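You operate a simulated robot arm through the tools that you are given. There is no shell and no other tool.

You are at the controls of a simulated two-armed robot. One attempt, no reset.

## Task
Pick up the white can marked "primer" from the roller bench top with one hand, pass it to the other hand and put it on the top of the dark drum. Set down upright: white can.

The check looks at the end state, three seconds after you hand in, the way a careful person would. Anything else that was tipped, shoved, dropped, spilled or broken makes it a failure.

## Robot
Two 7-joint arms with two-finger parallel grippers on one trunk, on a base that drives. Base frame: it is fixed to the floor where the robot stands at the start and does not move with it; the origin is under the middle of the robot, x ahead of it, y to its left, z up. Lengths are in cm, angles in rad, forces in N, time in s.
The left shoulder is at the start at [5, 16.5, 108], the right one opposite. With the tool pointing down near the work surface each hand reaches from about 24 to 70 cm from the robot's upright axis, wherever it stands, measured 20 degrees to its own side. Places, roughly: top of the dark drum [100, 500, 70]; white can [0, 375, 100]. Payload 3.91 kg a hand.
The tool frame of a hand sits at the grasp point between the pads (the TCP): z along the fingers, y along the line on which they close. The tips reach 3 cm beyond it. Largest opening 11 cm; finger width 2, thickness 1; the body of the gripper, 4.8 by 11.2 cm, starts 5.5 cm behind the TCP.
Orientation is told as [roll, pitch, yaw] about the base's x, y, z axes, in that order, counted from this pose: with the fingers straight down and closing along the base's y, the tool's x points along the base's -x, its y along +y and its z along -z.

## Interface
- The arms move only by the tool drive_tool. It takes "left_moves", "right_moves" or both (then of equal length, played together; a hand with none holds still); each is a list of rows, each a list of 3 entries, a list of its own where there are three numbers: the shift along the tool's x, y, z in units of 300 mm (1.0 is 300 mm), then the turn, a rotation vector about the tool's x, y, z in units of 180 degrees (1.0 is 180 degrees), then the finger opening in cm, from 0 to 11. In form: [[[x, y, z], [rx, ry, rz], gripper], ...]. A call has 1 to 20 rows; each row is the pose to reach, as a shift and turn from the pose commanded when the call began, along the tool's axes at that moment. A call with a number of a shift or a turn outside -1 to 1 is refused whole. A row lasts 0.2 s, in which the tool goes at most 5 cm and 0.15 rad; a call with a longer step from one row to the next is refused whole, and so is a gripper value outside its range. Where a pose cannot be reached the arm comes as near as it can. A force on the tool above 40 N (or 10 N above the force at the start of the call, whichever is more), or a blocked arm, ends the call early, and 0.2 s more pass. The fingers move at their own pace (about 4.5 cm/s each) and stop on an object; they squeeze with about 22 N. The grip force told is the motor's: it shows also when the fingers shut on nothing. Time passes only in rows, and 0.2 s behind the last, so rows that repeat a pose let the fingers close. It gives the time, the measured TCP pose, the force on the tool (base axes), the opening and the grip force at its end, in the units of the frame above (readings bear some noise), with the torque about the TCP (base axes, N m) and any sound that the robot's microphone picked up.
- Cameras (640 x 400 px; columns grow to the right, rows downward): "scene" is now at [12.24, 0.54, 126.55]; the picture's right is [0.07, -1.00, 0.00], its down [-0.44, -0.03, -0.90] and it looks along [0.89, 0.07, -0.44] (base axes); focal length 286 px, centre (320, 200). "left" rides on the left gripper at [7.2, -1.7, -10.3] in its tool frame; the picture's right is [0.23, 0.97, 0.00], its down [-0.76, 0.18, -0.62] and it looks along [-0.61, 0.14, 0.78] (tool axes); focal length 222 px, centre (320, 200). "right" rides on the right gripper at [7.2, 1.7, -10.3] in its tool frame; the picture's right is [-0.23, 0.97, 0.00], its down [-0.76, -0.18, -0.62] and it looks along [-0.61, -0.14, 0.78] (tool axes); focal length 222 px, centre (320, 200). There is no depth. A picture from a camera that has moved, and an enlarged one, comes with that camera's place and axes in the base frame and with its lens.
- get_image(camera): a new picture of that camera. No time passes.
- lift_body(by): slides the trunk up (or, below 0, down) by that many cm; the arms and the scene camera ride with it, the base frame stays. It gives what a move gives, with no picture.
- roll_base(legs): drives the robot by 1 to 6 legs, each [ahead, left, turn to the left] in cm, cm and rad, along the robot's own axes; the way and the turn of a leg run together, so that a leg with both is an arc; at most 150 cm and 3.142 rad a leg. The arms and the cameras ride along, it lands a little off, and it stops where it bumps. It gives what a move gives.
- turn_head(pan, tilt): turns the head with the scene camera to pan (to the left, within 1.396 rad either way) and tilt (down, from -0.506 to 1.204), counted from straight ahead of the robot. It gives what a move gives.
- zoom(camera, box): a new picture of the part [left, top, right, bottom] of that camera's present view, enlarged. No time passes.
- job_done(): hands the job in; it is judged then, once.

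Places have to be worked out from the pictures, the camera data and where the tool is seen. Open the grippers and draw the arms clear of the work before you hand the job in, unless the task says otherwise.

The tools are called after "Request:" by a JSON object that holds its "api" and its "payload". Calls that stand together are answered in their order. drive_tool: Moves the arms, as the interface text tells. Its arguments: {"type":"object","properties":{"left_moves":{"type":"array","items":{"type":"array"}},"right_moves":{"type":"array","items":{"type":"array"}}},"required":[]} The other tools are called the same way: lift_body (by) slides the trunk up or down; roll_base (legs) drives the base; turn_head (pan, tilt) turns the head that bears the scene camera; get_image (camera) takes a picture; zoom (camera, box) takes an enlarged picture of a part of a camera's view; job_done () hands the job in.

At the start:

```text
time_s: 0.0
left_ee_pos: [32.63, 13.4, 113.84]
left_orientation: [-0.003, -0.001, 0.0]
left_wrist_force: [0.3, -0.7, 0.5]
left_wrist_torque: [0.02, 0.0, 0.0]
left_opening: 11.0
left_gripper_force: 0.1
right_ee_pos: [38.56, -15.57, 110.89]
right_orientation: [-0.001, 0.0, 0.0]
right_wrist_force: [1.2, -0.1, -0.2]
right_wrist_torque: [0.01, -0.01, -0.02]
right_opening: 11.01
right_gripper_force: 0.0
trunk travel left (down, up): [-30.0, 20.3]
robot x, y, heading: [0.18, 0.03, -0.001]
head pan, tilt: [0.075, 0.457]
```

scene: 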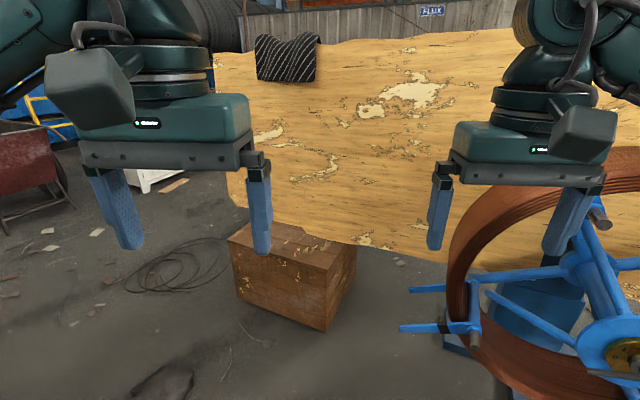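
right: 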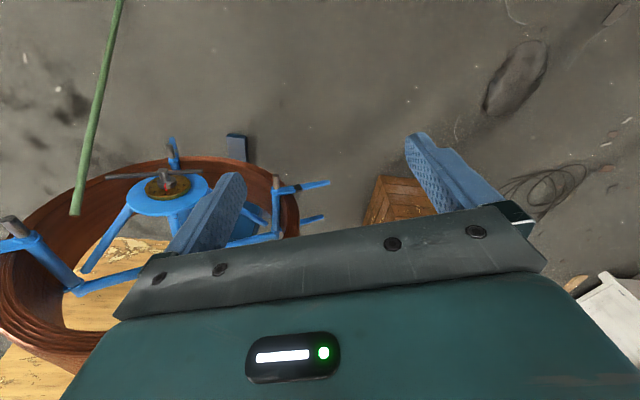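
left: 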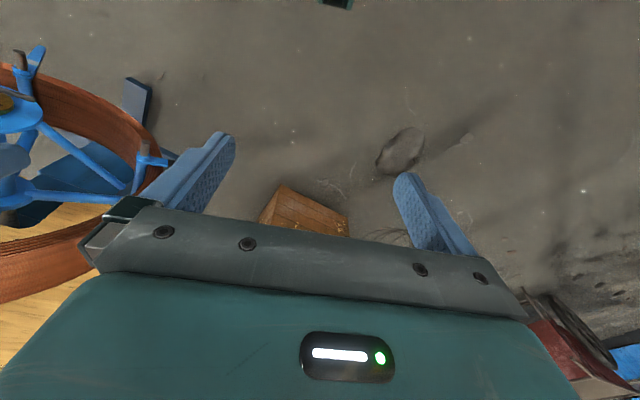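

The places named are to the robot's left (y ≈ 375–500), out of the present view. I turn the head left to look at the way there.

Request:
{"api": "turn_head", "payload": {"pan": 1.39, "tilt": 0.3}}

Request:
{"api": "get_image", "payload": {"camera": "scene"}}

```text
time_s: 1.5
left_ee_pos: [32.68, 13.36, 113.9]
left_orientation: [-0.001, -0.001, 0.001]
left_wrist_force: [-0.2, 0.0, 0.6]
left_wrist_torque: [0.01, 0.03, 0.03]
left_opening: 11.01
left_gripper_force: 0.0
right_ee_pos: [38.54, -15.64, 111.05]
right_orientation: [0.0, 0.001, -0.001]
right_wrist_force: [0.2, -0.1, -0.3]
right_wrist_torque: [-0.02, -0.01, 0.01]
right_opening: 10.99
right_gripper_force: 0.0
trunk travel left (down, up): [-30.0, 20.3]
robot x, y, heading: [-0.05, -0.05, -0.0]
head pan, tilt: [1.389, 0.3]
```

```text
taken
camera scene: at [4.78, 9.03, 128.01], right [0.98, -0.18, 0.0], down [-0.05, -0.29, -0.96], along [0.17, 0.94, -0.3], focal length 286 px, centre (320, 200)
```

scene: 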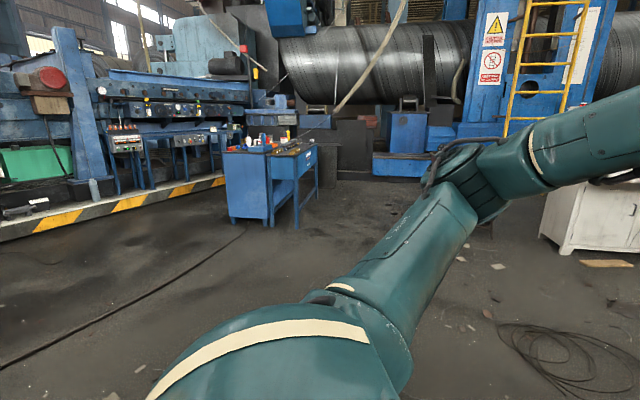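

A blue bench with small items on it is seen at about column 270; the drum is not yet clear. I zoom into both areas.

Request:
{"api": "zoom", "payload": {"camera": "scene", "box": [200, 110, 360, 240]}}

Request:
{"api": "zoom", "payload": {"camera": "scene", "box": [340, 60, 500, 200]}}

```text
3.08 times, centred on (280, 175) of scene
camera zoom: at [4.78, 9.03, 128.01], right [0.98, -0.18, 0.0], down [-0.05, -0.29, -0.96], along [0.17, 0.94, -0.3], focal length 881 px, centre (443, 277)
```

zoom: 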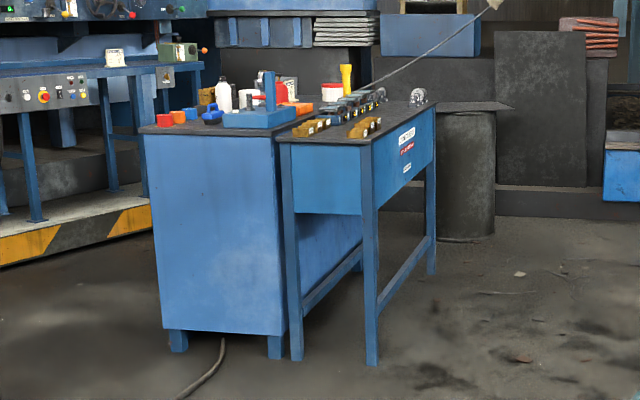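

```text
2.86 times, centred on (420, 130) of scene
camera zoom: at [4.78, 9.03, 128.01], right [0.98, -0.18, 0.0], down [-0.05, -0.29, -0.96], along [0.17, 0.94, -0.3], focal length 818 px, centre (34, 400)
```

zoom: 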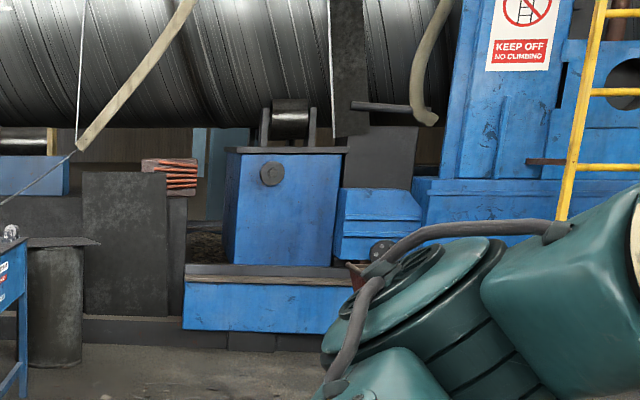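

The bench with the can stands about 3–3.7 m to the robot's left, with the dark drum behind its right side at about [105, 505]. The floor in between looks clear, so I turn left to face it and drive up part of the way.

Request:
{"api": "roll_base", "payload": {"legs": [[0, 0, 1.57], [120, 0, 0]]}}

Request:
{"api": "turn_head", "payload": {"pan": 0.0, "tilt": 0.2}}

Request:
{"api": "get_image", "payload": {"camera": "scene"}}

```text
time_s: 11.4
left_ee_pos: [-14.73, 153.47, 113.89]
left_orientation: [-0.002, 0.001, 1.586]
left_wrist_force: [0.3, 0.1, -0.2]
left_wrist_torque: [0.01, 0.01, 0.04]
left_opening: 11.02
left_gripper_force: 0.2
right_ee_pos: [14.3, 159.93, 110.9]
right_orientation: [-0.001, 0.0, 1.585]
right_wrist_force: [1.1, -0.1, -0.8]
right_wrist_torque: [-0.02, 0.05, -0.03]
right_opening: 11.01
right_gripper_force: 0.0
trunk travel left (down, up): [-30.0, 20.3]
robot x, y, heading: [-0.83, 120.94, 1.585]
head pan, tilt: [1.389, 0.3]
```

```text
time_s: 13.0
left_ee_pos: [-14.61, 153.47, 113.68]
left_orientation: [-0.002, -0.002, 1.586]
left_wrist_force: [0.3, -0.1, 0.7]
left_wrist_torque: [-0.02, -0.01, 0.01]
left_opening: 11.0
left_gripper_force: 0.1
right_ee_pos: [14.22, 159.95, 110.89]
right_orientation: [-0.001, -0.001, 1.588]
right_wrist_force: [0.3, 0.1, -0.5]
right_wrist_torque: [-0.02, -0.03, -0.01]
right_opening: 10.96
right_gripper_force: 0.1
trunk travel left (down, up): [-30.0, 20.3]
robot x, y, heading: [-1.18, 121.09, 1.586]
head pan, tilt: [0.0, 0.201]
```

```text
taken
camera scene: at [-0.86, 133.23, 128.94], right [1.0, 0.02, 0.0], down [0.0, -0.2, -0.98], along [-0.02, 0.98, -0.2], focal length 286 px, centre (320, 200)
```

scene: 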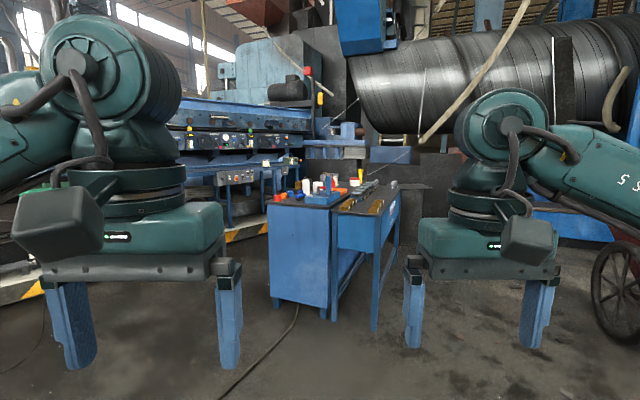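

Request:
{"api": "zoom", "payload": {"camera": "scene", "box": [250, 150, 420, 256]}}

Request:
{"api": "zoom", "payload": {"camera": "scene", "box": [250, 240, 420, 346]}}

```text
3.76 times, centred on (335, 203) of scene
camera zoom: at [-0.86, 133.23, 128.94], right [1.0, 0.02, 0.0], down [0.0, -0.2, -0.98], along [-0.02, 0.98, -0.2], focal length 1078 px, centre (264, 189)
```

zoom: 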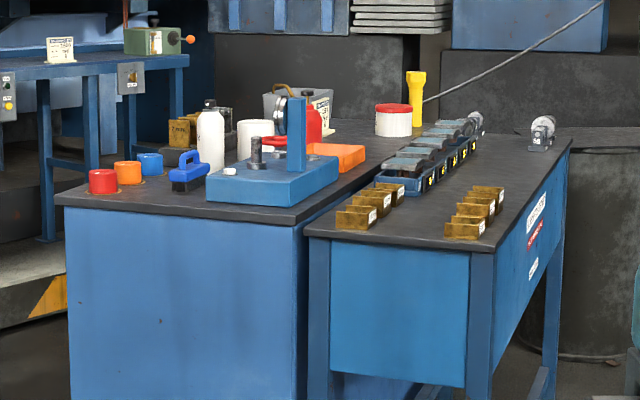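

```text
3.76 times, centred on (335, 293) of scene
camera zoom: at [-0.86, 133.23, 128.94], right [1.0, 0.02, 0.0], down [0.0, -0.2, -0.98], along [-0.02, 0.98, -0.2], focal length 1078 px, centre (264, -150)
```

zoom: 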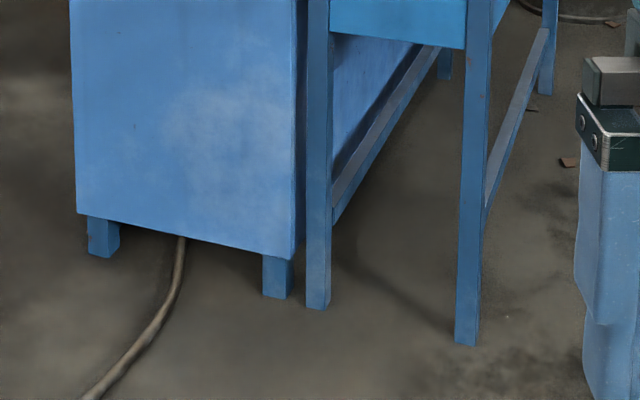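

Several white things stand on the left cabinet top: a bottle, a white can behind a blue fixture, and a white can with a red lid farther back. The top is about z = 87. I raise the trunk for a better look and drive nearer to read the labels.

Request:
{"api": "lift_body", "payload": {"by": 20}}

Request:
{"api": "roll_base", "payload": {"legs": [[95, 0, 0]]}}

Request:
{"api": "turn_head", "payload": {"pan": 0.0, "tilt": 0.4}}

Request:
{"api": "get_image", "payload": {"camera": "scene"}}

```text
time_s: 15.1
left_ee_pos: [-14.7, 153.5, 133.79]
left_orientation: [-0.002, -0.002, 1.588]
left_wrist_force: [0.6, 0.3, -0.8]
left_wrist_torque: [-0.01, 0.03, 0.04]
left_opening: 11.01
left_gripper_force: 0.0
right_ee_pos: [14.18, 159.96, 131.0]
right_orientation: [-0.001, 0.001, 1.586]
right_wrist_force: [-1.0, 0.7, 0.5]
right_wrist_torque: [-0.04, -0.02, -0.02]
right_opening: 10.98
right_gripper_force: 0.0
trunk travel left (down, up): [-50.0, 0.3]
robot x, y, heading: [-0.93, 121.38, 1.583]
head pan, tilt: [0.0, 0.201]
```

```text
time_s: 20.1
left_ee_pos: [-16.42, 248.15, 133.8]
left_orientation: [-0.001, 0.0, 1.589]
left_wrist_force: [0.3, -0.3, -0.1]
left_wrist_torque: [-0.02, 0.03, 0.0]
left_opening: 11.01
left_gripper_force: 0.1
right_ee_pos: [12.48, 254.75, 130.9]
right_orientation: [0.0, -0.001, 1.589]
right_wrist_force: [0.1, -0.1, 0.3]
right_wrist_torque: [0.03, -0.02, -0.02]
right_opening: 11.01
right_gripper_force: 0.1
trunk travel left (down, up): [-50.0, 0.3]
robot x, y, heading: [-2.25, 215.18, 1.589]
head pan, tilt: [0.0, 0.201]
```

```text
time_s: 20.8
left_ee_pos: [-16.49, 248.13, 133.72]
left_orientation: [-0.002, 0.0, 1.59]
left_wrist_force: [-0.5, 0.3, 0.2]
left_wrist_torque: [0.0, 0.0, 0.02]
left_opening: 11.01
left_gripper_force: 0.2
right_ee_pos: [12.55, 254.57, 131.02]
right_orientation: [0.0, 0.0, 1.59]
right_wrist_force: [0.0, -0.5, -0.4]
right_wrist_torque: [0.01, -0.02, -0.01]
right_opening: 11.0
right_gripper_force: 0.0
trunk travel left (down, up): [-50.0, 0.3]
robot x, y, heading: [-2.19, 215.83, 1.589]
head pan, tilt: [0.0, 0.4]
```

```text
taken
camera scene: at [-2.52, 227.82, 147.09], right [1.0, 0.02, 0.0], down [0.01, -0.39, -0.92], along [-0.02, 0.92, -0.39], focal length 286 px, centre (320, 200)
```

scene: 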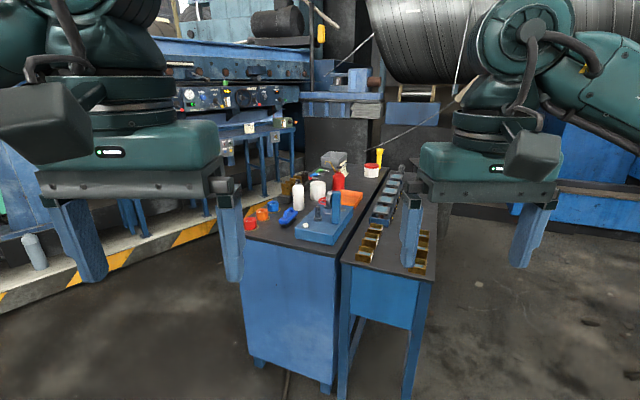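

Request:
{"api": "zoom", "payload": {"camera": "scene", "box": [235, 135, 395, 255]}}

Request:
{"api": "zoom", "payload": {"camera": "scene", "box": [280, 140, 360, 200]}}

Request:
{"api": "zoom", "payload": {"camera": "scene", "box": [340, 130, 480, 235]}}

```text
3.33 times, centred on (315, 195) of scene
camera zoom: at [-2.52, 227.82, 147.09], right [1.0, 0.02, 0.0], down [0.01, -0.39, -0.92], along [-0.02, 0.92, -0.39], focal length 954 px, centre (337, 217)
```

zoom: 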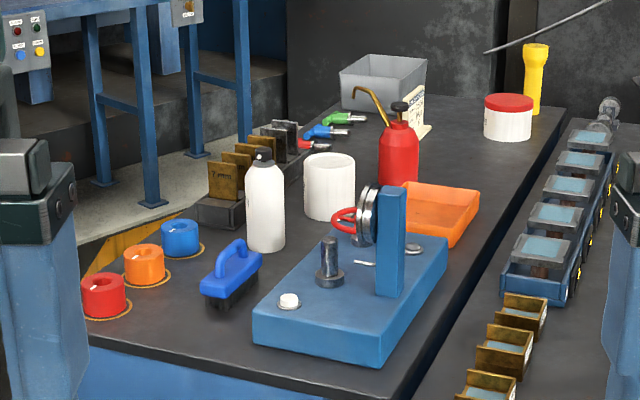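

```text
6.67 times, centred on (320, 170) of scene
camera zoom: at [-2.52, 227.82, 147.09], right [1.0, 0.02, 0.0], down [0.01, -0.39, -0.92], along [-0.02, 0.92, -0.39], focal length 1908 px, centre (320, 400)
```

zoom: 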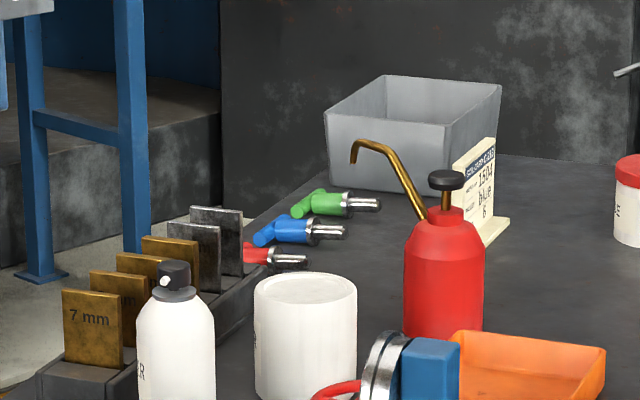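

```text
3.81 times, centred on (410, 182) of scene
camera zoom: at [-2.52, 227.82, 147.09], right [1.0, 0.02, 0.0], down [0.01, -0.39, -0.92], along [-0.02, 0.92, -0.39], focal length 1090 px, centre (-23, 267)
```

zoom: 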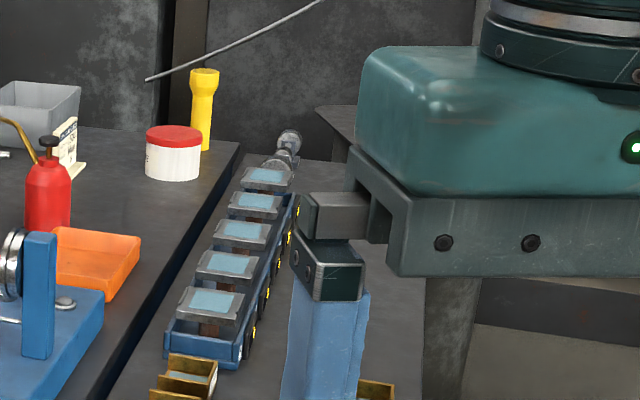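

The spray-type white can shows letters "…ER" at its left edge, the white jar has some mark at its left side, and the red-lidded one ends in "…SE" (grease). I zoom tighter on each to read the labels.

Request:
{"api": "zoom", "payload": {"camera": "scene", "box": [290, 165, 335, 205]}}

Request:
{"api": "zoom", "payload": {"camera": "scene", "box": [350, 150, 390, 185]}}

Request:
{"api": "get_image", "payload": {"camera": "left"}}

Request:
{"api": "get_image", "payload": {"camera": "right"}}

```text
10.00 times, centred on (312, 185) of scene
camera zoom: at [-2.52, 227.82, 147.09], right [1.0, 0.02, 0.0], down [0.01, -0.39, -0.92], along [-0.02, 0.92, -0.39], focal length 2862 px, centre (395, 350)
```

zoom: 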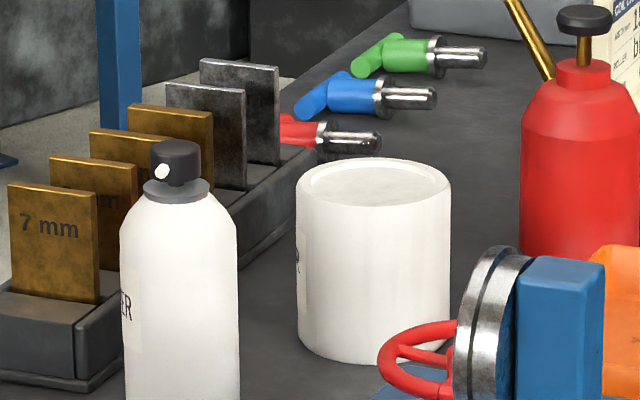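

```text
11.43 times, centred on (370, 168) of scene
camera zoom: at [-2.52, 227.82, 147.09], right [1.0, 0.02, 0.0], down [0.01, -0.39, -0.92], along [-0.02, 0.92, -0.39], focal length 3271 px, centre (-251, 571)
```

zoom: 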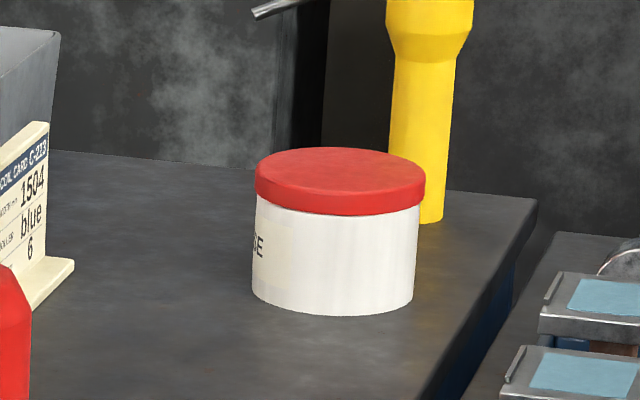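

```text
taken
camera left: at [-14.63, 241.04, 144.18], right [-0.97, -0.25, 0.0], down [-0.19, 0.76, 0.62], along [-0.15, 0.6, -0.78], focal length 222 px, centre (320, 200)
```

left: 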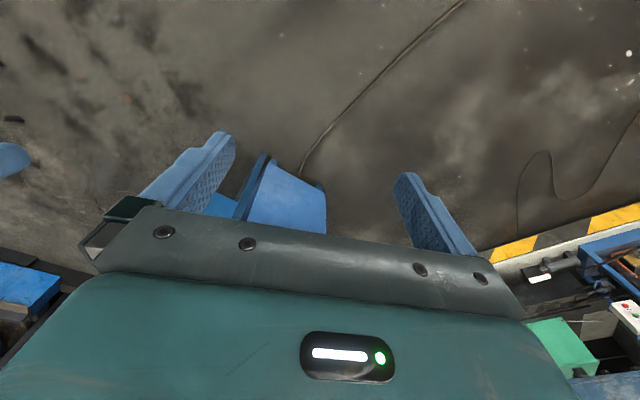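

```text
taken
camera right: at [10.96, 247.36, 141.38], right [-0.98, 0.21, 0.0], down [0.16, 0.76, 0.62], along [0.13, 0.61, -0.78], focal length 222 px, centre (320, 200)
```

right: 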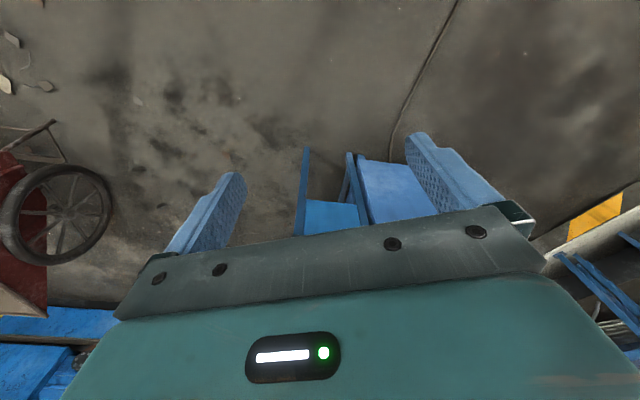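

The labels face the bench's left side, so they cannot be read from here. By my reckoning the bench top is at z ≈ 87, the jar stands at about [-6, 372], the spray can at about [-16, 360]. I go round to the left of the bench (open floor there) to read the labels.

Request:
{"api": "roll_base", "payload": {"legs": [[0, 95, 0], [75, 0, 0], [0, 0, -1.1]]}}

Request:
{"api": "get_image", "payload": {"camera": "scene"}}

```text
time_s: 35.9
left_ee_pos: [-75.55, 315.46, 133.85]
left_orientation: [-0.003, 0.001, 0.478]
left_wrist_force: [0.0, 0.3, 0.6]
left_wrist_torque: [-0.02, 0.02, -0.03]
left_opening: 11.0
left_gripper_force: 0.1
right_ee_pos: [-56.96, 292.51, 130.89]
right_orientation: [-0.001, 0.0, 0.478]
right_wrist_force: [-0.5, 0.9, -0.1]
right_wrist_torque: [-0.01, 0.02, 0.03]
right_opening: 11.01
right_gripper_force: 0.0
trunk travel left (down, up): [-50.0, 0.3]
robot x, y, heading: [-98.36, 288.73, 0.481]
head pan, tilt: [0.0, 0.4]
```

```text
taken
camera scene: at [-87.49, 294.06, 147.08], right [0.46, -0.89, 0.0], down [-0.35, -0.18, -0.92], along [0.82, 0.42, -0.39], focal length 286 px, centre (320, 200)
```

scene: 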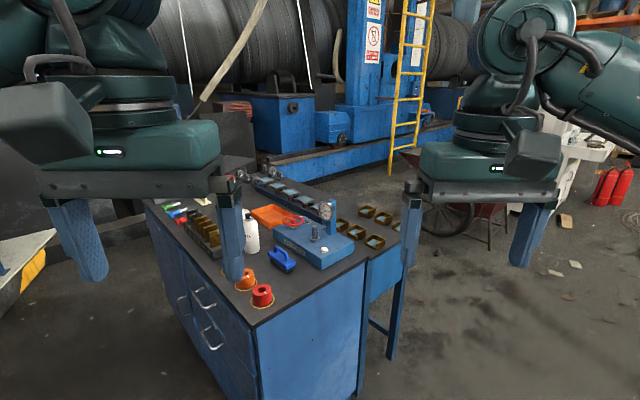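

The left hand hides the jar from here, and the spray can shows a label. I slide farther left and turn a little to the right to see both labels.

Request:
{"api": "roll_base", "payload": {"legs": [[0, 60, 0], [0, 0, -0.45]]}}

Request:
{"api": "get_image", "payload": {"camera": "scene"}}

Request:
{"api": "zoom", "payload": {"camera": "scene", "box": [235, 150, 395, 250]}}

```text
time_s: 42.9
left_ee_pos: [-93.59, 355.35, 133.81]
left_orientation: [-0.003, 0.0, 0.028]
left_wrist_force: [1.0, -0.4, 0.3]
left_wrist_torque: [0.03, -0.01, 0.02]
left_opening: 10.98
left_gripper_force: 0.1
right_ee_pos: [-87.01, 326.49, 130.93]
right_orientation: [0.0, 0.0, 0.026]
right_wrist_force: [0.4, 0.1, 0.3]
right_wrist_torque: [0.01, -0.04, 0.0]
right_opening: 10.98
right_gripper_force: 0.1
trunk travel left (down, up): [-50.0, 0.3]
robot x, y, heading: [-125.91, 341.26, 0.027]
head pan, tilt: [0.0, 0.4]
```

```text
taken
camera scene: at [-113.43, 341.26, 147.08], right [0.03, -1.0, 0.0], down [-0.39, -0.01, -0.92], along [0.92, 0.02, -0.39], focal length 286 px, centre (320, 200)
```

scene: 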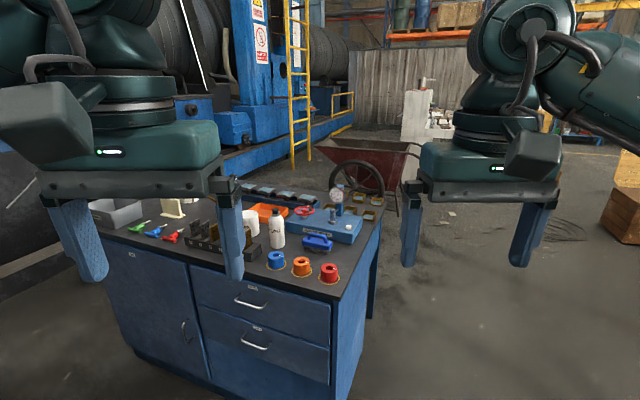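

```text
4.00 times, centred on (315, 200) of scene
camera zoom: at [-113.43, 341.26, 147.08], right [0.03, -1.0, 0.0], down [-0.39, -0.01, -0.92], along [0.92, 0.02, -0.39], focal length 1145 px, centre (340, 200)
```

zoom: 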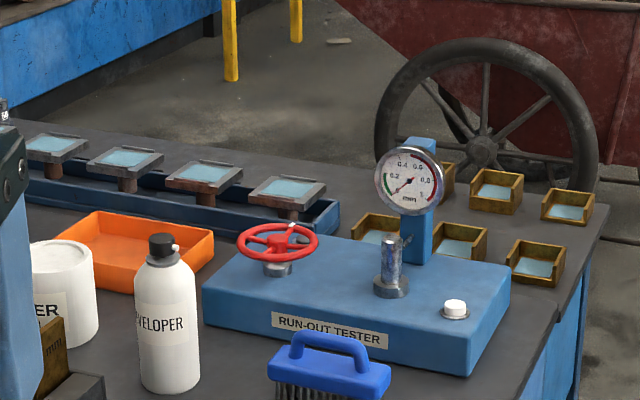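

The spray can reads "DEVELOPER"; the jar behind it shows "…ER" on its label and matches the told place, so it's the likely primer can. I turn toward the bench's side, slide left to see it freely, and also look down to see how far the base reaches out.

Request:
{"api": "roll_base", "payload": {"legs": [[0, 30, -0.37]]}}

Request:
{"api": "turn_head", "payload": {"pan": 0.0, "tilt": 0.45}}

Request:
{"api": "get_image", "payload": {"camera": "scene"}}

Request:
{"api": "turn_head", "payload": {"pan": 0.0, "tilt": 1.2}}

Request:
{"api": "get_image", "payload": {"camera": "scene"}}

```text
time_s: 46.1
left_ee_pos: [-85.87, 372.24, 133.81]
left_orientation: [-0.001, 0.0, -0.343]
left_wrist_force: [-0.1, 1.2, -0.3]
left_wrist_torque: [0.0, 0.02, 0.02]
left_opening: 10.99
left_gripper_force: 0.1
right_ee_pos: [-89.97, 342.94, 130.97]
right_orientation: [0.002, -0.002, -0.343]
right_wrist_force: [0.5, -0.7, 0.2]
right_wrist_torque: [0.02, 0.03, 0.02]
right_opening: 10.98
right_gripper_force: 0.1
trunk travel left (down, up): [-50.0, 0.3]
robot x, y, heading: [-121.21, 370.88, -0.346]
head pan, tilt: [0.0, 0.4]
```

```text
time_s: 46.8
left_ee_pos: [-85.86, 372.16, 133.87]
left_orientation: [-0.002, 0.001, -0.344]
left_wrist_force: [-0.2, -0.3, -0.4]
left_wrist_torque: [-0.02, -0.04, 0.01]
left_opening: 10.99
left_gripper_force: 0.1
right_ee_pos: [-89.95, 342.86, 131.0]
right_orientation: [0.0, -0.001, -0.343]
right_wrist_force: [-1.0, -0.1, -0.4]
right_wrist_torque: [0.05, 0.01, 0.01]
right_opening: 11.0
right_gripper_force: 0.2
trunk travel left (down, up): [-50.0, 0.3]
robot x, y, heading: [-121.12, 370.39, -0.341]
head pan, tilt: [0.0, 0.45]
```

```text
taken
camera scene: at [-109.47, 366.41, 146.62], right [-0.34, -0.94, 0.0], down [-0.41, 0.15, -0.9], along [0.85, -0.3, -0.43], focal length 286 px, centre (320, 200)
```

scene: 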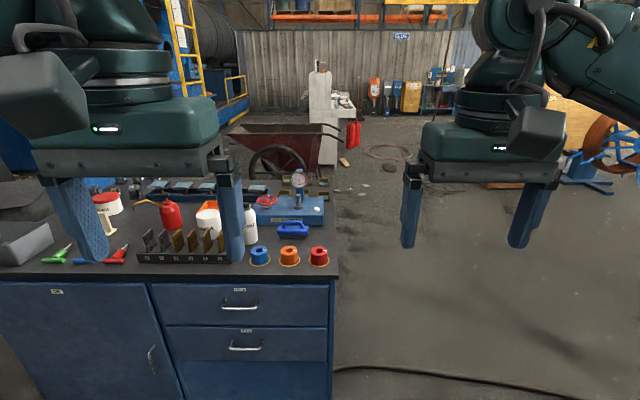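

```text
time_s: 47.9
left_ee_pos: [-85.82, 372.17, 133.91]
left_orientation: [-0.002, -0.001, -0.344]
left_wrist_force: [-0.2, 0.0, 0.7]
left_wrist_torque: [-0.01, 0.01, -0.01]
left_opening: 11.05
left_gripper_force: 0.1
right_ee_pos: [-90.03, 342.85, 130.91]
right_orientation: [0.0, -0.001, -0.344]
right_wrist_force: [0.3, 0.0, -0.5]
right_wrist_torque: [0.0, 0.01, 0.03]
right_opening: 11.01
right_gripper_force: 0.2
trunk travel left (down, up): [-50.0, 0.3]
robot x, y, heading: [-121.0, 370.29, -0.342]
head pan, tilt: [0.0, 1.201]
```

```text
taken
camera scene: at [-112.86, 367.62, 140.8], right [-0.34, -0.94, 0.0], down [-0.88, 0.31, -0.36], along [0.34, -0.12, -0.93], focal length 286 px, centre (320, 200)
```

scene: 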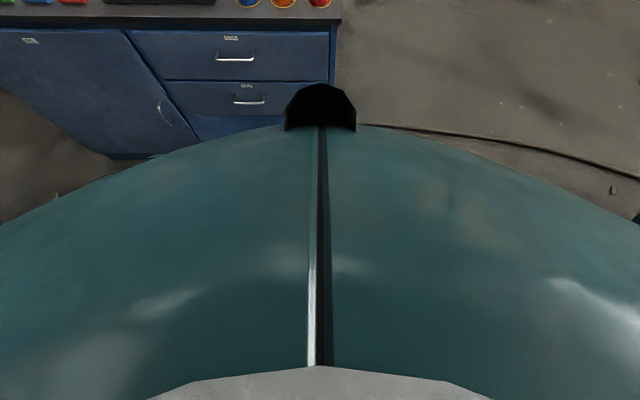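

The jar's left of the left finger in view, and the bench side is square to the robot now (heading −0.34). To learn how far the base sticks out before driving close, I tilt the right hand so its camera looks back down at the base.

Request:
{"api": "drive_tool", "payload": {"right_moves": [[[0, 0, 0], [0, 0.047, 0], 11], [[0, 0, 0], [0, 0.094, 0], 11], [[0, 0, 0], [0, 0.141, 0], 11], [[0, 0, 0], [0, 0.188, 0], 11], [[0, 0, 0], [0, 0.235, 0], 11], [[0, 0, 0], [0, 0.282, 0], 11], [[0, 0, 0], [0, 0.329, 0], 11], [[0, 0, 0], [0, 0.376, 0], 11]]}}

Request:
{"api": "get_image", "payload": {"camera": "right"}}

Request:
{"api": "turn_head", "payload": {"pan": 0.0, "tilt": 0.45}}

Request:
{"api": "get_image", "payload": {"camera": "scene"}}

```text
time_s: 49.7
left_ee_pos: [-85.84, 372.22, 133.8]
left_orientation: [-0.002, 0.0, -0.343]
left_wrist_force: [-0.3, -0.5, 0.5]
left_wrist_torque: [0.01, 0.01, 0.0]
left_opening: 11.0
left_gripper_force: 0.1
right_ee_pos: [-96.79, 343.79, 123.02]
right_orientation: [0.003, 1.182, -0.339]
right_wrist_force: [0.1, -1.0, 0.3]
right_wrist_torque: [0.0, 0.02, -0.01]
right_opening: 10.98
right_gripper_force: 0.1
right hand out of reach, approached as far as the arm can: row 6, 7, 8
trunk travel left (down, up): [-50.0, 0.3]
robot x, y, heading: [-121.22, 370.52, -0.348]
head pan, tilt: [0.0, 1.201]
```

```text
taken
camera right: at [-89.74, 343.05, 133.69], right [0.41, 0.89, -0.21], down [0.75, -0.46, -0.47], along [-0.51, 0.03, -0.86], focal length 222 px, centre (320, 200)
```

right: 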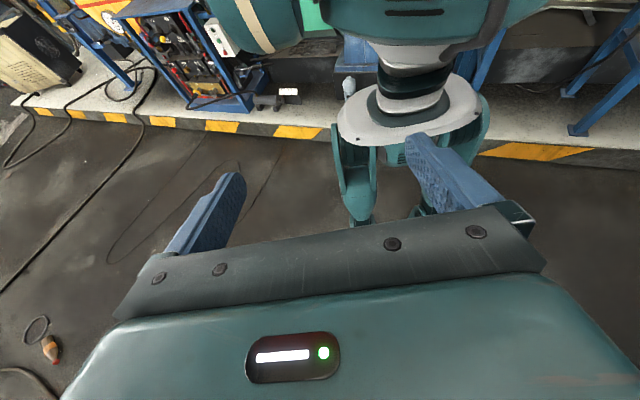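

```text
time_s: 50.8
left_ee_pos: [-85.83, 372.2, 133.75]
left_orientation: [0.0, -0.001, -0.343]
left_wrist_force: [-0.2, 0.1, 0.4]
left_wrist_torque: [-0.03, 0.01, -0.03]
left_opening: 11.02
left_gripper_force: 0.0
right_ee_pos: [-96.7, 343.8, 123.0]
right_orientation: [-0.001, 1.177, -0.344]
right_wrist_force: [-0.1, 0.2, 0.0]
right_wrist_torque: [0.0, -0.04, 0.01]
right_opening: 10.98
right_gripper_force: 0.2
trunk travel left (down, up): [-50.0, 0.3]
robot x, y, heading: [-120.82, 370.5, -0.343]
head pan, tilt: [0.0, 0.45]
```

```text
taken
camera scene: at [-109.47, 366.4, 146.61], right [-0.34, -0.94, 0.0], down [-0.41, 0.15, -0.9], along [0.85, -0.3, -0.44], focal length 286 px, centre (320, 200)
```

scene: 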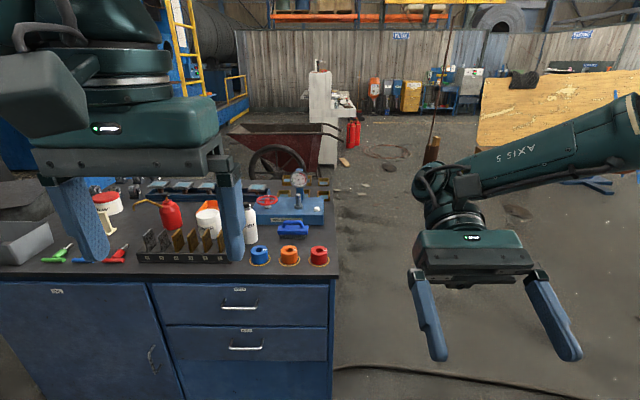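

The base seems slim: only a column with a white plate and feet close to the axis. The finger hides part of it, so I close the right gripper to see all of it.

Request:
{"api": "drive_tool", "payload": {"right_moves": [[[0, 0, 0], [0, 0, 0], 2], [[0, 0, 0], [0, 0, 0], 2], [[0, 0, 0], [0, 0, 0], 2], [[0, 0, 0], [0, 0, 0], 2], [[0, 0, 0], [0, 0, 0], 2], [[0, 0, 0], [0, 0, 0], 2]]}}

Request:
{"api": "get_image", "payload": {"camera": "right"}}

Request:
{"api": "zoom", "payload": {"camera": "scene", "box": [60, 170, 280, 300]}}

```text
time_s: 52.2
left_ee_pos: [-85.74, 372.2, 133.95]
left_orientation: [-0.002, -0.001, -0.343]
left_wrist_force: [0.3, 0.0, -0.3]
left_wrist_torque: [0.01, -0.04, 0.03]
left_opening: 11.0
left_gripper_force: 0.1
right_ee_pos: [-96.85, 343.8, 122.94]
right_orientation: [-0.001, 1.182, -0.345]
right_wrist_force: [0.1, 0.0, -0.6]
right_wrist_torque: [0.02, -0.02, 0.02]
right_opening: 1.99
right_gripper_force: 0.1
trunk travel left (down, up): [-50.0, 0.3]
robot x, y, heading: [-121.05, 370.41, -0.345]
head pan, tilt: [0.0, 0.45]
```

```text
taken
camera right: at [-89.76, 343.08, 133.69], right [0.41, 0.89, -0.21], down [0.76, -0.46, -0.47], along [-0.51, 0.03, -0.86], focal length 222 px, centre (320, 200)
```

right: 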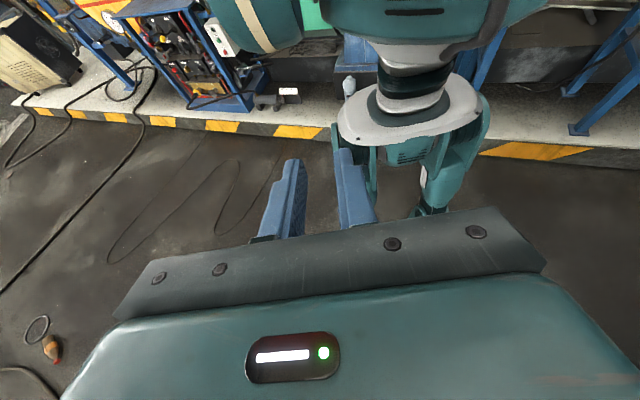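

```text
2.91 times, centred on (170, 235) of scene
camera zoom: at [-109.47, 366.4, 146.61], right [-0.34, -0.94, 0.0], down [-0.41, 0.15, -0.9], along [0.85, -0.3, -0.44], focal length 833 px, centre (756, 98)
```

zoom: 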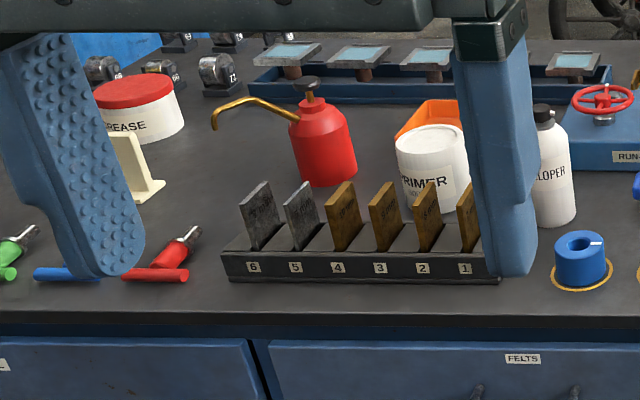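

The label now reads "PRIMER" clearly — the jar is the right can. The gripper body still hides the floor just ahead of the base, so I tilt the right hand back halfway to view the front of the base.

Request:
{"api": "drive_tool", "payload": {"right_moves": [[[0, 0, 0], [0, -0.047, 0], 2], [[0, 0, 0], [0, -0.094, 0], 2], [[0, 0, 0], [0, -0.141, 0], 2], [[0, 0, 0], [0, -0.18, 0], 2]]}}

Request:
{"api": "get_image", "payload": {"camera": "right"}}

```text
time_s: 53.2
left_ee_pos: [-85.85, 372.28, 133.81]
left_orientation: [-0.001, 0.0, -0.344]
left_wrist_force: [-0.5, -0.1, -0.3]
left_wrist_torque: [0.03, 0.0, 0.0]
left_opening: 10.99
left_gripper_force: 0.1
right_ee_pos: [-96.84, 343.88, 123.18]
right_orientation: [0.0, 0.613, -0.345]
right_wrist_force: [0.4, 0.4, -0.4]
right_wrist_torque: [-0.01, 0.0, -0.01]
right_opening: 1.99
right_gripper_force: 0.0
trunk travel left (down, up): [-50.0, 0.3]
robot x, y, heading: [-121.35, 370.45, -0.342]
head pan, tilt: [0.0, 0.45]
```

```text
taken
camera right: at [-96.14, 345.46, 135.83], right [0.51, 0.85, -0.13], down [0.86, -0.5, 0.07], along [0.0, -0.15, -0.99], focal length 222 px, centre (320, 200)
```

right: 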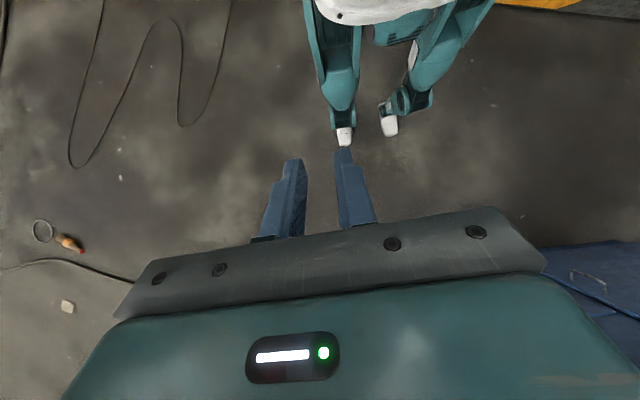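

Now the base is clear: it stands on two slim legs with the feet reaching only about 10 cm ahead of the axis, so I can go close. Triangulating two views puts the can's top centre at about [-6.4, 373.9, 95], bottom near 86.5, about 8.4 cm across. I bring the right hand back to its upright pose.

Request:
{"api": "drive_tool", "payload": {"right_moves": [[[0, 0, 0], [0, -0.047, 0], 5], [[0, 0, 0], [0, -0.094, 0], 8], [[0, 0, 0], [0, -0.141, 0], 11], [[0, 0, 0], [0, -0.196, 0], 11], [[0, 0, 0], [0, -0.196, 0], 11]]}}

Request:
{"api": "drive_tool", "payload": {"right_moves": [[[0, 0, -0.1], [0, 0, 0], 11], [[0, 0, -0.2], [0, 0, 0], 11], [[0, 0, -0.27], [0, 0, 0], 11], [[0, 0, -0.27], [0, 0, 0], 11]]}}

```text
refused: row 4 steps farther than a row can; nothing moved
```

```text
time_s: 54.2
left_ee_pos: [-85.74, 372.25, 133.79]
left_orientation: [-0.003, 0.002, -0.345]
left_wrist_force: [-0.6, 0.1, 0.1]
left_wrist_torque: [0.0, 0.02, 0.0]
left_opening: 11.01
left_gripper_force: 0.0
right_ee_pos: [-92.36, 342.31, 129.8]
right_orientation: [0.001, 0.615, -0.343]
right_wrist_force: [-0.6, 0.6, 0.3]
right_wrist_torque: [0.05, 0.01, -0.01]
right_opening: 10.88
right_gripper_force: 0.0
trunk travel left (down, up): [-50.0, 0.3]
robot x, y, heading: [-120.9, 370.45, -0.343]
head pan, tilt: [0.0, 0.45]
```

The turn was refused (one step was too big) but the shift ran, so the right hand is still tilted at 0.615. I repeat the turn in smaller steps.

Request:
{"api": "drive_tool", "payload": {"right_moves": [[[0, 0, 0], [0, -0.04, 0], 11], [[0, 0, 0], [0, -0.08, 0], 11], [[0, 0, 0], [0, -0.12, 0], 11], [[0, 0, 0], [0, -0.16, 0], 11], [[0, 0, 0], [0, -0.196, 0], 11], [[0, 0, 0], [0, -0.196, 0], 11]]}}

Request:
{"api": "roll_base", "payload": {"legs": [[0, 26, 0], [35, 0, 0]]}}

Request:
{"api": "get_image", "payload": {"camera": "scene"}}

Request:
{"api": "get_image", "payload": {"camera": "left"}}

```text
time_s: 55.6
left_ee_pos: [-85.65, 372.26, 133.8]
left_orientation: [-0.003, -0.002, -0.343]
left_wrist_force: [-0.6, -0.3, -0.4]
left_wrist_torque: [-0.03, 0.01, 0.0]
left_opening: 10.98
left_gripper_force: 0.0
right_ee_pos: [-92.44, 342.31, 129.75]
right_orientation: [0.002, -0.002, -0.343]
right_wrist_force: [0.2, 0.0, 0.0]
right_wrist_torque: [0.03, 0.0, -0.04]
right_opening: 10.98
right_gripper_force: 0.0
trunk travel left (down, up): [-50.0, 0.3]
robot x, y, heading: [-121.21, 370.63, -0.339]
head pan, tilt: [0.0, 0.45]
```

```text
time_s: 60.3
left_ee_pos: [-44.19, 385.02, 133.85]
left_orientation: [-0.002, 0.0, -0.344]
left_wrist_force: [0.9, 0.5, 0.1]
left_wrist_torque: [-0.04, 0.0, -0.02]
left_opening: 11.0
left_gripper_force: 0.0
right_ee_pos: [-50.68, 355.17, 129.87]
right_orientation: [-0.001, 0.001, -0.343]
right_wrist_force: [0.5, 0.1, 0.1]
right_wrist_torque: [-0.01, 0.06, 0.0]
right_opening: 10.99
right_gripper_force: 0.0
trunk travel left (down, up): [-50.0, 0.3]
robot x, y, heading: [-79.06, 383.53, -0.346]
head pan, tilt: [0.0, 0.45]
```

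```text
taken
camera scene: at [-67.74, 379.21, 146.61], right [-0.34, -0.94, 0.0], down [-0.41, 0.15, -0.9], along [0.85, -0.3, -0.44], focal length 286 px, centre (320, 200)
```

scene: 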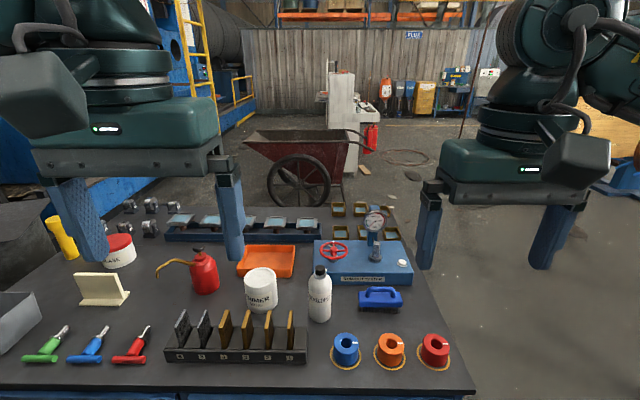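

```text
taken
camera left: at [-51.48, 386.01, 144.17], right [0.11, 0.99, 0.0], down [0.78, -0.09, 0.62], along [0.62, -0.07, -0.78], focal length 222 px, centre (320, 200)
```

left: 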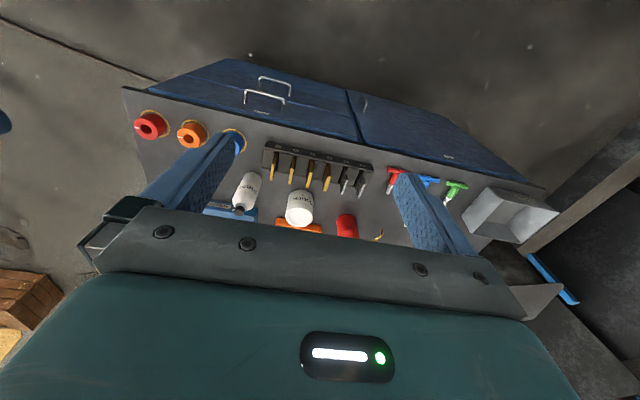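

The can stands free in view between the gauge rack, the developer can, the tray and the oil can. I zoom in to fix its place from this nearer view.

Request:
{"api": "zoom", "payload": {"camera": "scene", "box": [150, 230, 350, 370]}}

Request:
{"api": "zoom", "payload": {"camera": "left", "box": [230, 140, 390, 250]}}

```text
2.86 times, centred on (250, 300) of scene
camera zoom: at [-67.74, 379.21, 146.61], right [-0.34, -0.94, 0.0], down [-0.41, 0.15, -0.9], along [0.85, -0.3, -0.44], focal length 818 px, centre (520, -86)
```

zoom: 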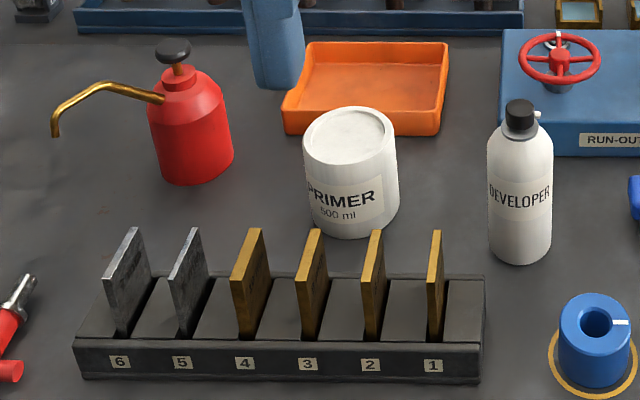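

```text
3.64 times, centred on (310, 195) of left
camera zoom: at [-51.48, 386.01, 144.17], right [0.11, 0.99, 0.0], down [0.78, -0.09, 0.62], along [0.62, -0.07, -0.78], focal length 808 px, centre (356, 218)
```

zoom: 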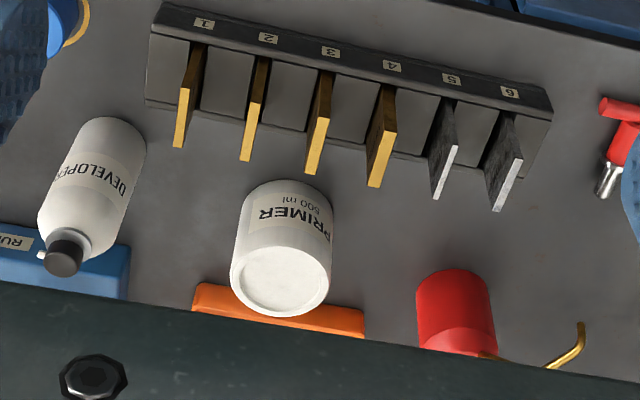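

The can reads "PRIMER 500 ml" and both cameras agree on its top centre at about [-6.7, 374.2, 95]. Everything around it leaves room for the open fingers. I drive 16 cm nearer so it lies well within the left hand's reach.

Request:
{"api": "roll_base", "payload": {"legs": [[16, 0, 0]]}}

Request:
{"api": "get_image", "payload": {"camera": "scene"}}

Request:
{"api": "get_image", "payload": {"camera": "left"}}

```text
time_s: 61.8
left_ee_pos: [-29.05, 379.65, 133.86]
left_orientation: [-0.001, -0.002, -0.343]
left_wrist_force: [0.3, -0.3, -0.1]
left_wrist_torque: [-0.03, 0.0, 0.03]
left_opening: 11.0
left_gripper_force: 0.1
right_ee_pos: [-35.72, 349.77, 129.8]
right_orientation: [0.0, 0.0, -0.344]
right_wrist_force: [0.8, 0.1, 0.3]
right_wrist_torque: [0.04, -0.01, -0.02]
right_opening: 11.01
right_gripper_force: 0.1
trunk travel left (down, up): [-50.0, 0.3]
robot x, y, heading: [-64.3, 378.11, -0.34]
head pan, tilt: [0.0, 0.45]
```

```text
taken
camera scene: at [-52.74, 373.83, 146.61], right [-0.34, -0.94, 0.0], down [-0.41, 0.15, -0.9], along [0.85, -0.3, -0.44], focal length 286 px, centre (320, 200)
```

scene: 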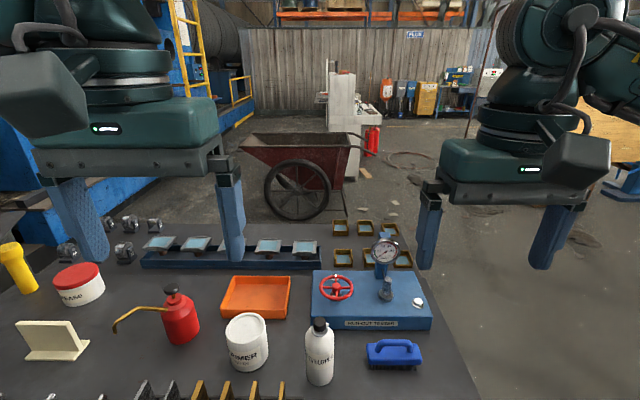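

```text
taken
camera left: at [-36.48, 380.61, 144.17], right [0.11, 0.99, 0.0], down [0.78, -0.09, 0.62], along [0.62, -0.07, -0.78], focal length 222 px, centre (320, 200)
```

left: 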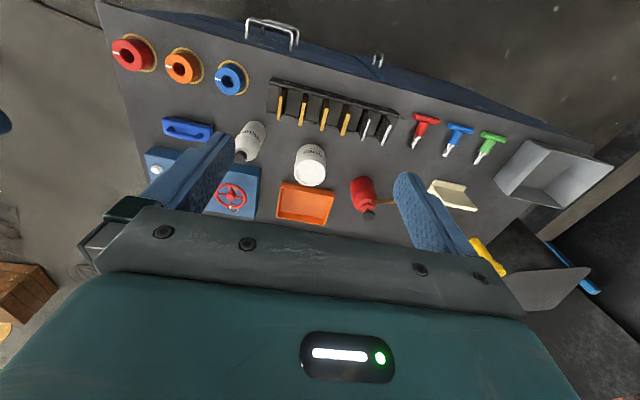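

Both cameras now put the can's centre at [-6.3, 374.2]. I move the left hand over it and down to about 17 cm above its top, well above the neighbours, then check.

Request:
{"api": "drive_tool", "payload": {"left_moves": [[[-0.155, 0.017, 0], [0, 0, 0], 11], [[-0.31, 0.034, 0], [0, 0, 0], 11], [[-0.465, 0.05, 0], [0, 0, 0], 11], [[-0.62, 0.067, 0], [0, 0, 0], 11], [[-0.775, 0.084, 0], [0, 0, 0], 11], [[-0.775, 0.084, 0.15], [0, 0, 0], 11], [[-0.775, 0.084, 0.3], [0, 0, 0], 11], [[-0.775, 0.084, 0.45], [0, 0, 0], 11], [[-0.775, 0.084, 0.6], [0, 0, 0], 11], [[-0.775, 0.084, 0.73], [0, 0, 0], 11], [[-0.775, 0.084, 0.73], [0, 0, 0], 11]]}}

Request:
{"api": "get_image", "payload": {"camera": "left"}}

Request:
{"api": "get_image", "payload": {"camera": "scene"}}

```text
time_s: 64.2
left_ee_pos: [-6.57, 374.15, 111.83]
left_orientation: [-0.001, 0.001, -0.345]
left_wrist_force: [0.3, 0.4, -0.5]
left_wrist_torque: [0.02, -0.02, 0.0]
left_opening: 11.01
left_gripper_force: 0.0
right_ee_pos: [-35.81, 349.81, 129.78]
right_orientation: [0.0, -0.001, -0.344]
right_wrist_force: [-0.7, -0.9, -0.8]
right_wrist_torque: [0.0, 0.0, -0.01]
right_opening: 10.99
right_gripper_force: 0.0
trunk travel left (down, up): [-50.0, 0.3]
robot x, y, heading: [-64.85, 377.98, -0.343]
head pan, tilt: [0.0, 0.45]
```

```text
taken
camera left: at [-13.9, 375.16, 122.22], right [0.11, 0.99, 0.0], down [0.78, -0.09, 0.62], along [0.62, -0.07, -0.78], focal length 222 px, centre (320, 200)
```

left: 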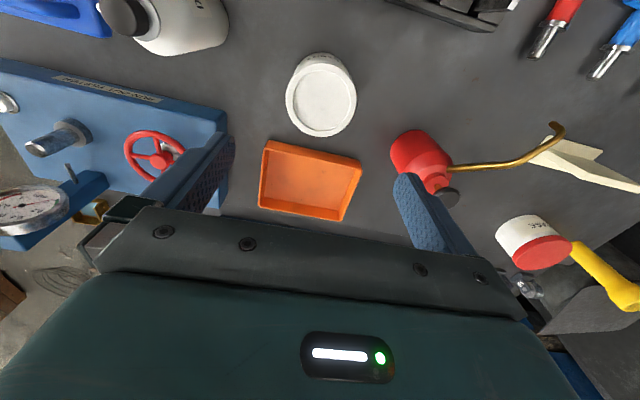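

```text
taken
camera scene: at [-52.84, 373.85, 146.62], right [-0.34, -0.94, 0.0], down [-0.41, 0.15, -0.9], along [0.85, -0.3, -0.44], focal length 286 px, centre (320, 200)
```

scene: 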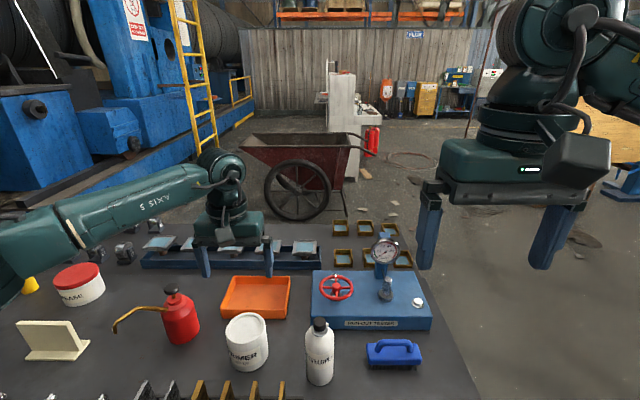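

The left hand is over the can. I zoom into both cameras to fine-tune the centring before going down.

Request:
{"api": "zoom", "payload": {"camera": "left", "box": [240, 30, 400, 160]}}

Request:
{"api": "zoom", "payload": {"camera": "scene", "box": [160, 230, 340, 390]}}

```text
3.08 times, centred on (320, 95) of left
camera zoom: at [-13.9, 375.16, 122.22], right [0.11, 0.99, 0.0], down [0.78, -0.09, 0.62], along [0.62, -0.07, -0.78], focal length 684 px, centre (320, 523)
```

zoom: 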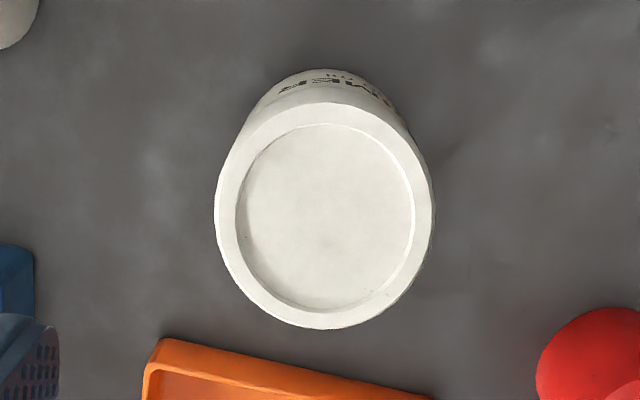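

```text
2.50 times, centred on (250, 310) of scene
camera zoom: at [-52.84, 373.85, 146.62], right [-0.34, -0.94, 0.0], down [-0.41, 0.15, -0.9], along [0.85, -0.3, -0.44], focal length 716 px, centre (495, -75)
```

zoom: 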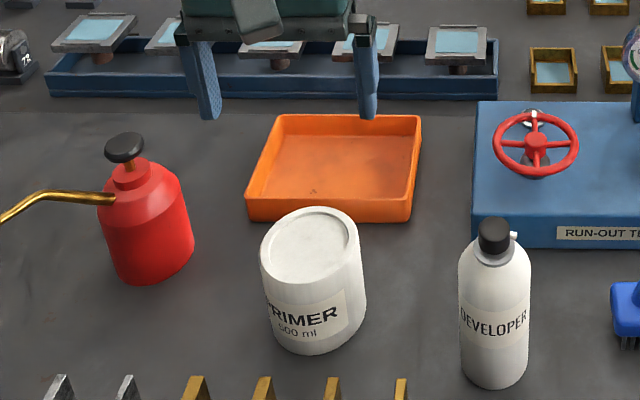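

Refined can centre is [-6.8, 374.25], top about z = 95, about 8.4 cm across — within 0.3 cm of the tool axis. I descend so the fingers overlap the top ~3.7 cm of the can, leaving the lower part free for the other hand.

Request:
{"api": "drive_tool", "payload": {"left_moves": [[[0.008, 0, 0.12], [0, 0, 0], 11], [[0.008, 0, 0.24], [0, 0, 0], 11], [[0.008, 0, 0.36], [0, 0, 0], 11], [[0.008, 0, 0.46], [0, 0, 0], 11], [[0.008, 0, 0.53], [0, 0, 0], 11], [[0.008, 0, 0.584], [0, 0, 0], 11], [[0.008, 0, 0.584], [0, 0, 0], 11]]}}

Request:
{"api": "get_image", "payload": {"camera": "left"}}

Request:
{"api": "zoom", "payload": {"camera": "scene", "box": [150, 220, 350, 390]}}

```text
time_s: 65.8
left_ee_pos: [-6.56, 374.11, 94.26]
left_orientation: [-0.003, -0.001, -0.346]
left_wrist_force: [0.8, 0.6, -0.2]
left_wrist_torque: [0.03, 0.0, -0.02]
left_opening: 10.99
left_gripper_force: 0.0
right_ee_pos: [-35.76, 349.86, 129.74]
right_orientation: [-0.001, -0.002, -0.343]
right_wrist_force: [-0.7, 0.1, 0.4]
right_wrist_torque: [0.01, 0.01, -0.02]
right_opening: 11.0
right_gripper_force: 0.1
trunk travel left (down, up): [-50.0, 0.3]
robot x, y, heading: [-64.45, 378.25, -0.342]
head pan, tilt: [0.0, 0.45]
```

```text
taken
camera left: at [-14.01, 375.2, 104.7], right [0.11, 0.99, 0.0], down [0.78, -0.09, 0.62], along [0.62, -0.07, -0.78], focal length 222 px, centre (320, 200)
```

left: 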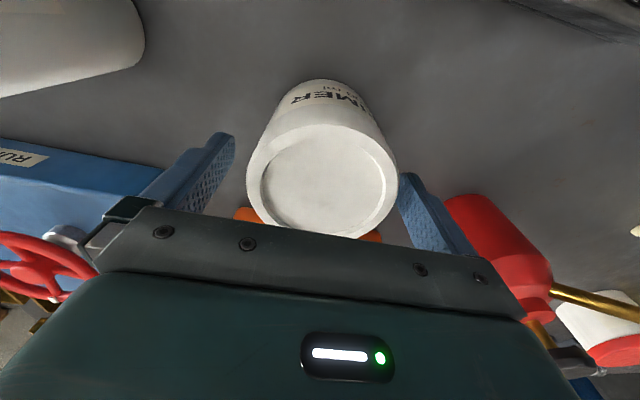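

```text
2.35 times, centred on (250, 305) of scene
camera zoom: at [-52.82, 373.86, 146.61], right [-0.34, -0.94, 0.0], down [-0.41, 0.15, -0.9], along [0.85, -0.3, -0.44], focal length 674 px, centre (485, -47)
```

zoom: 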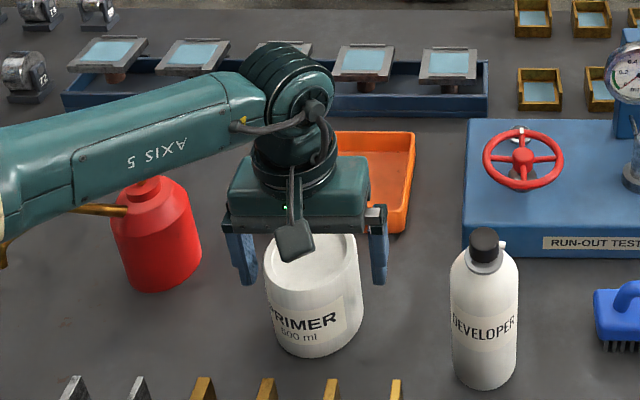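

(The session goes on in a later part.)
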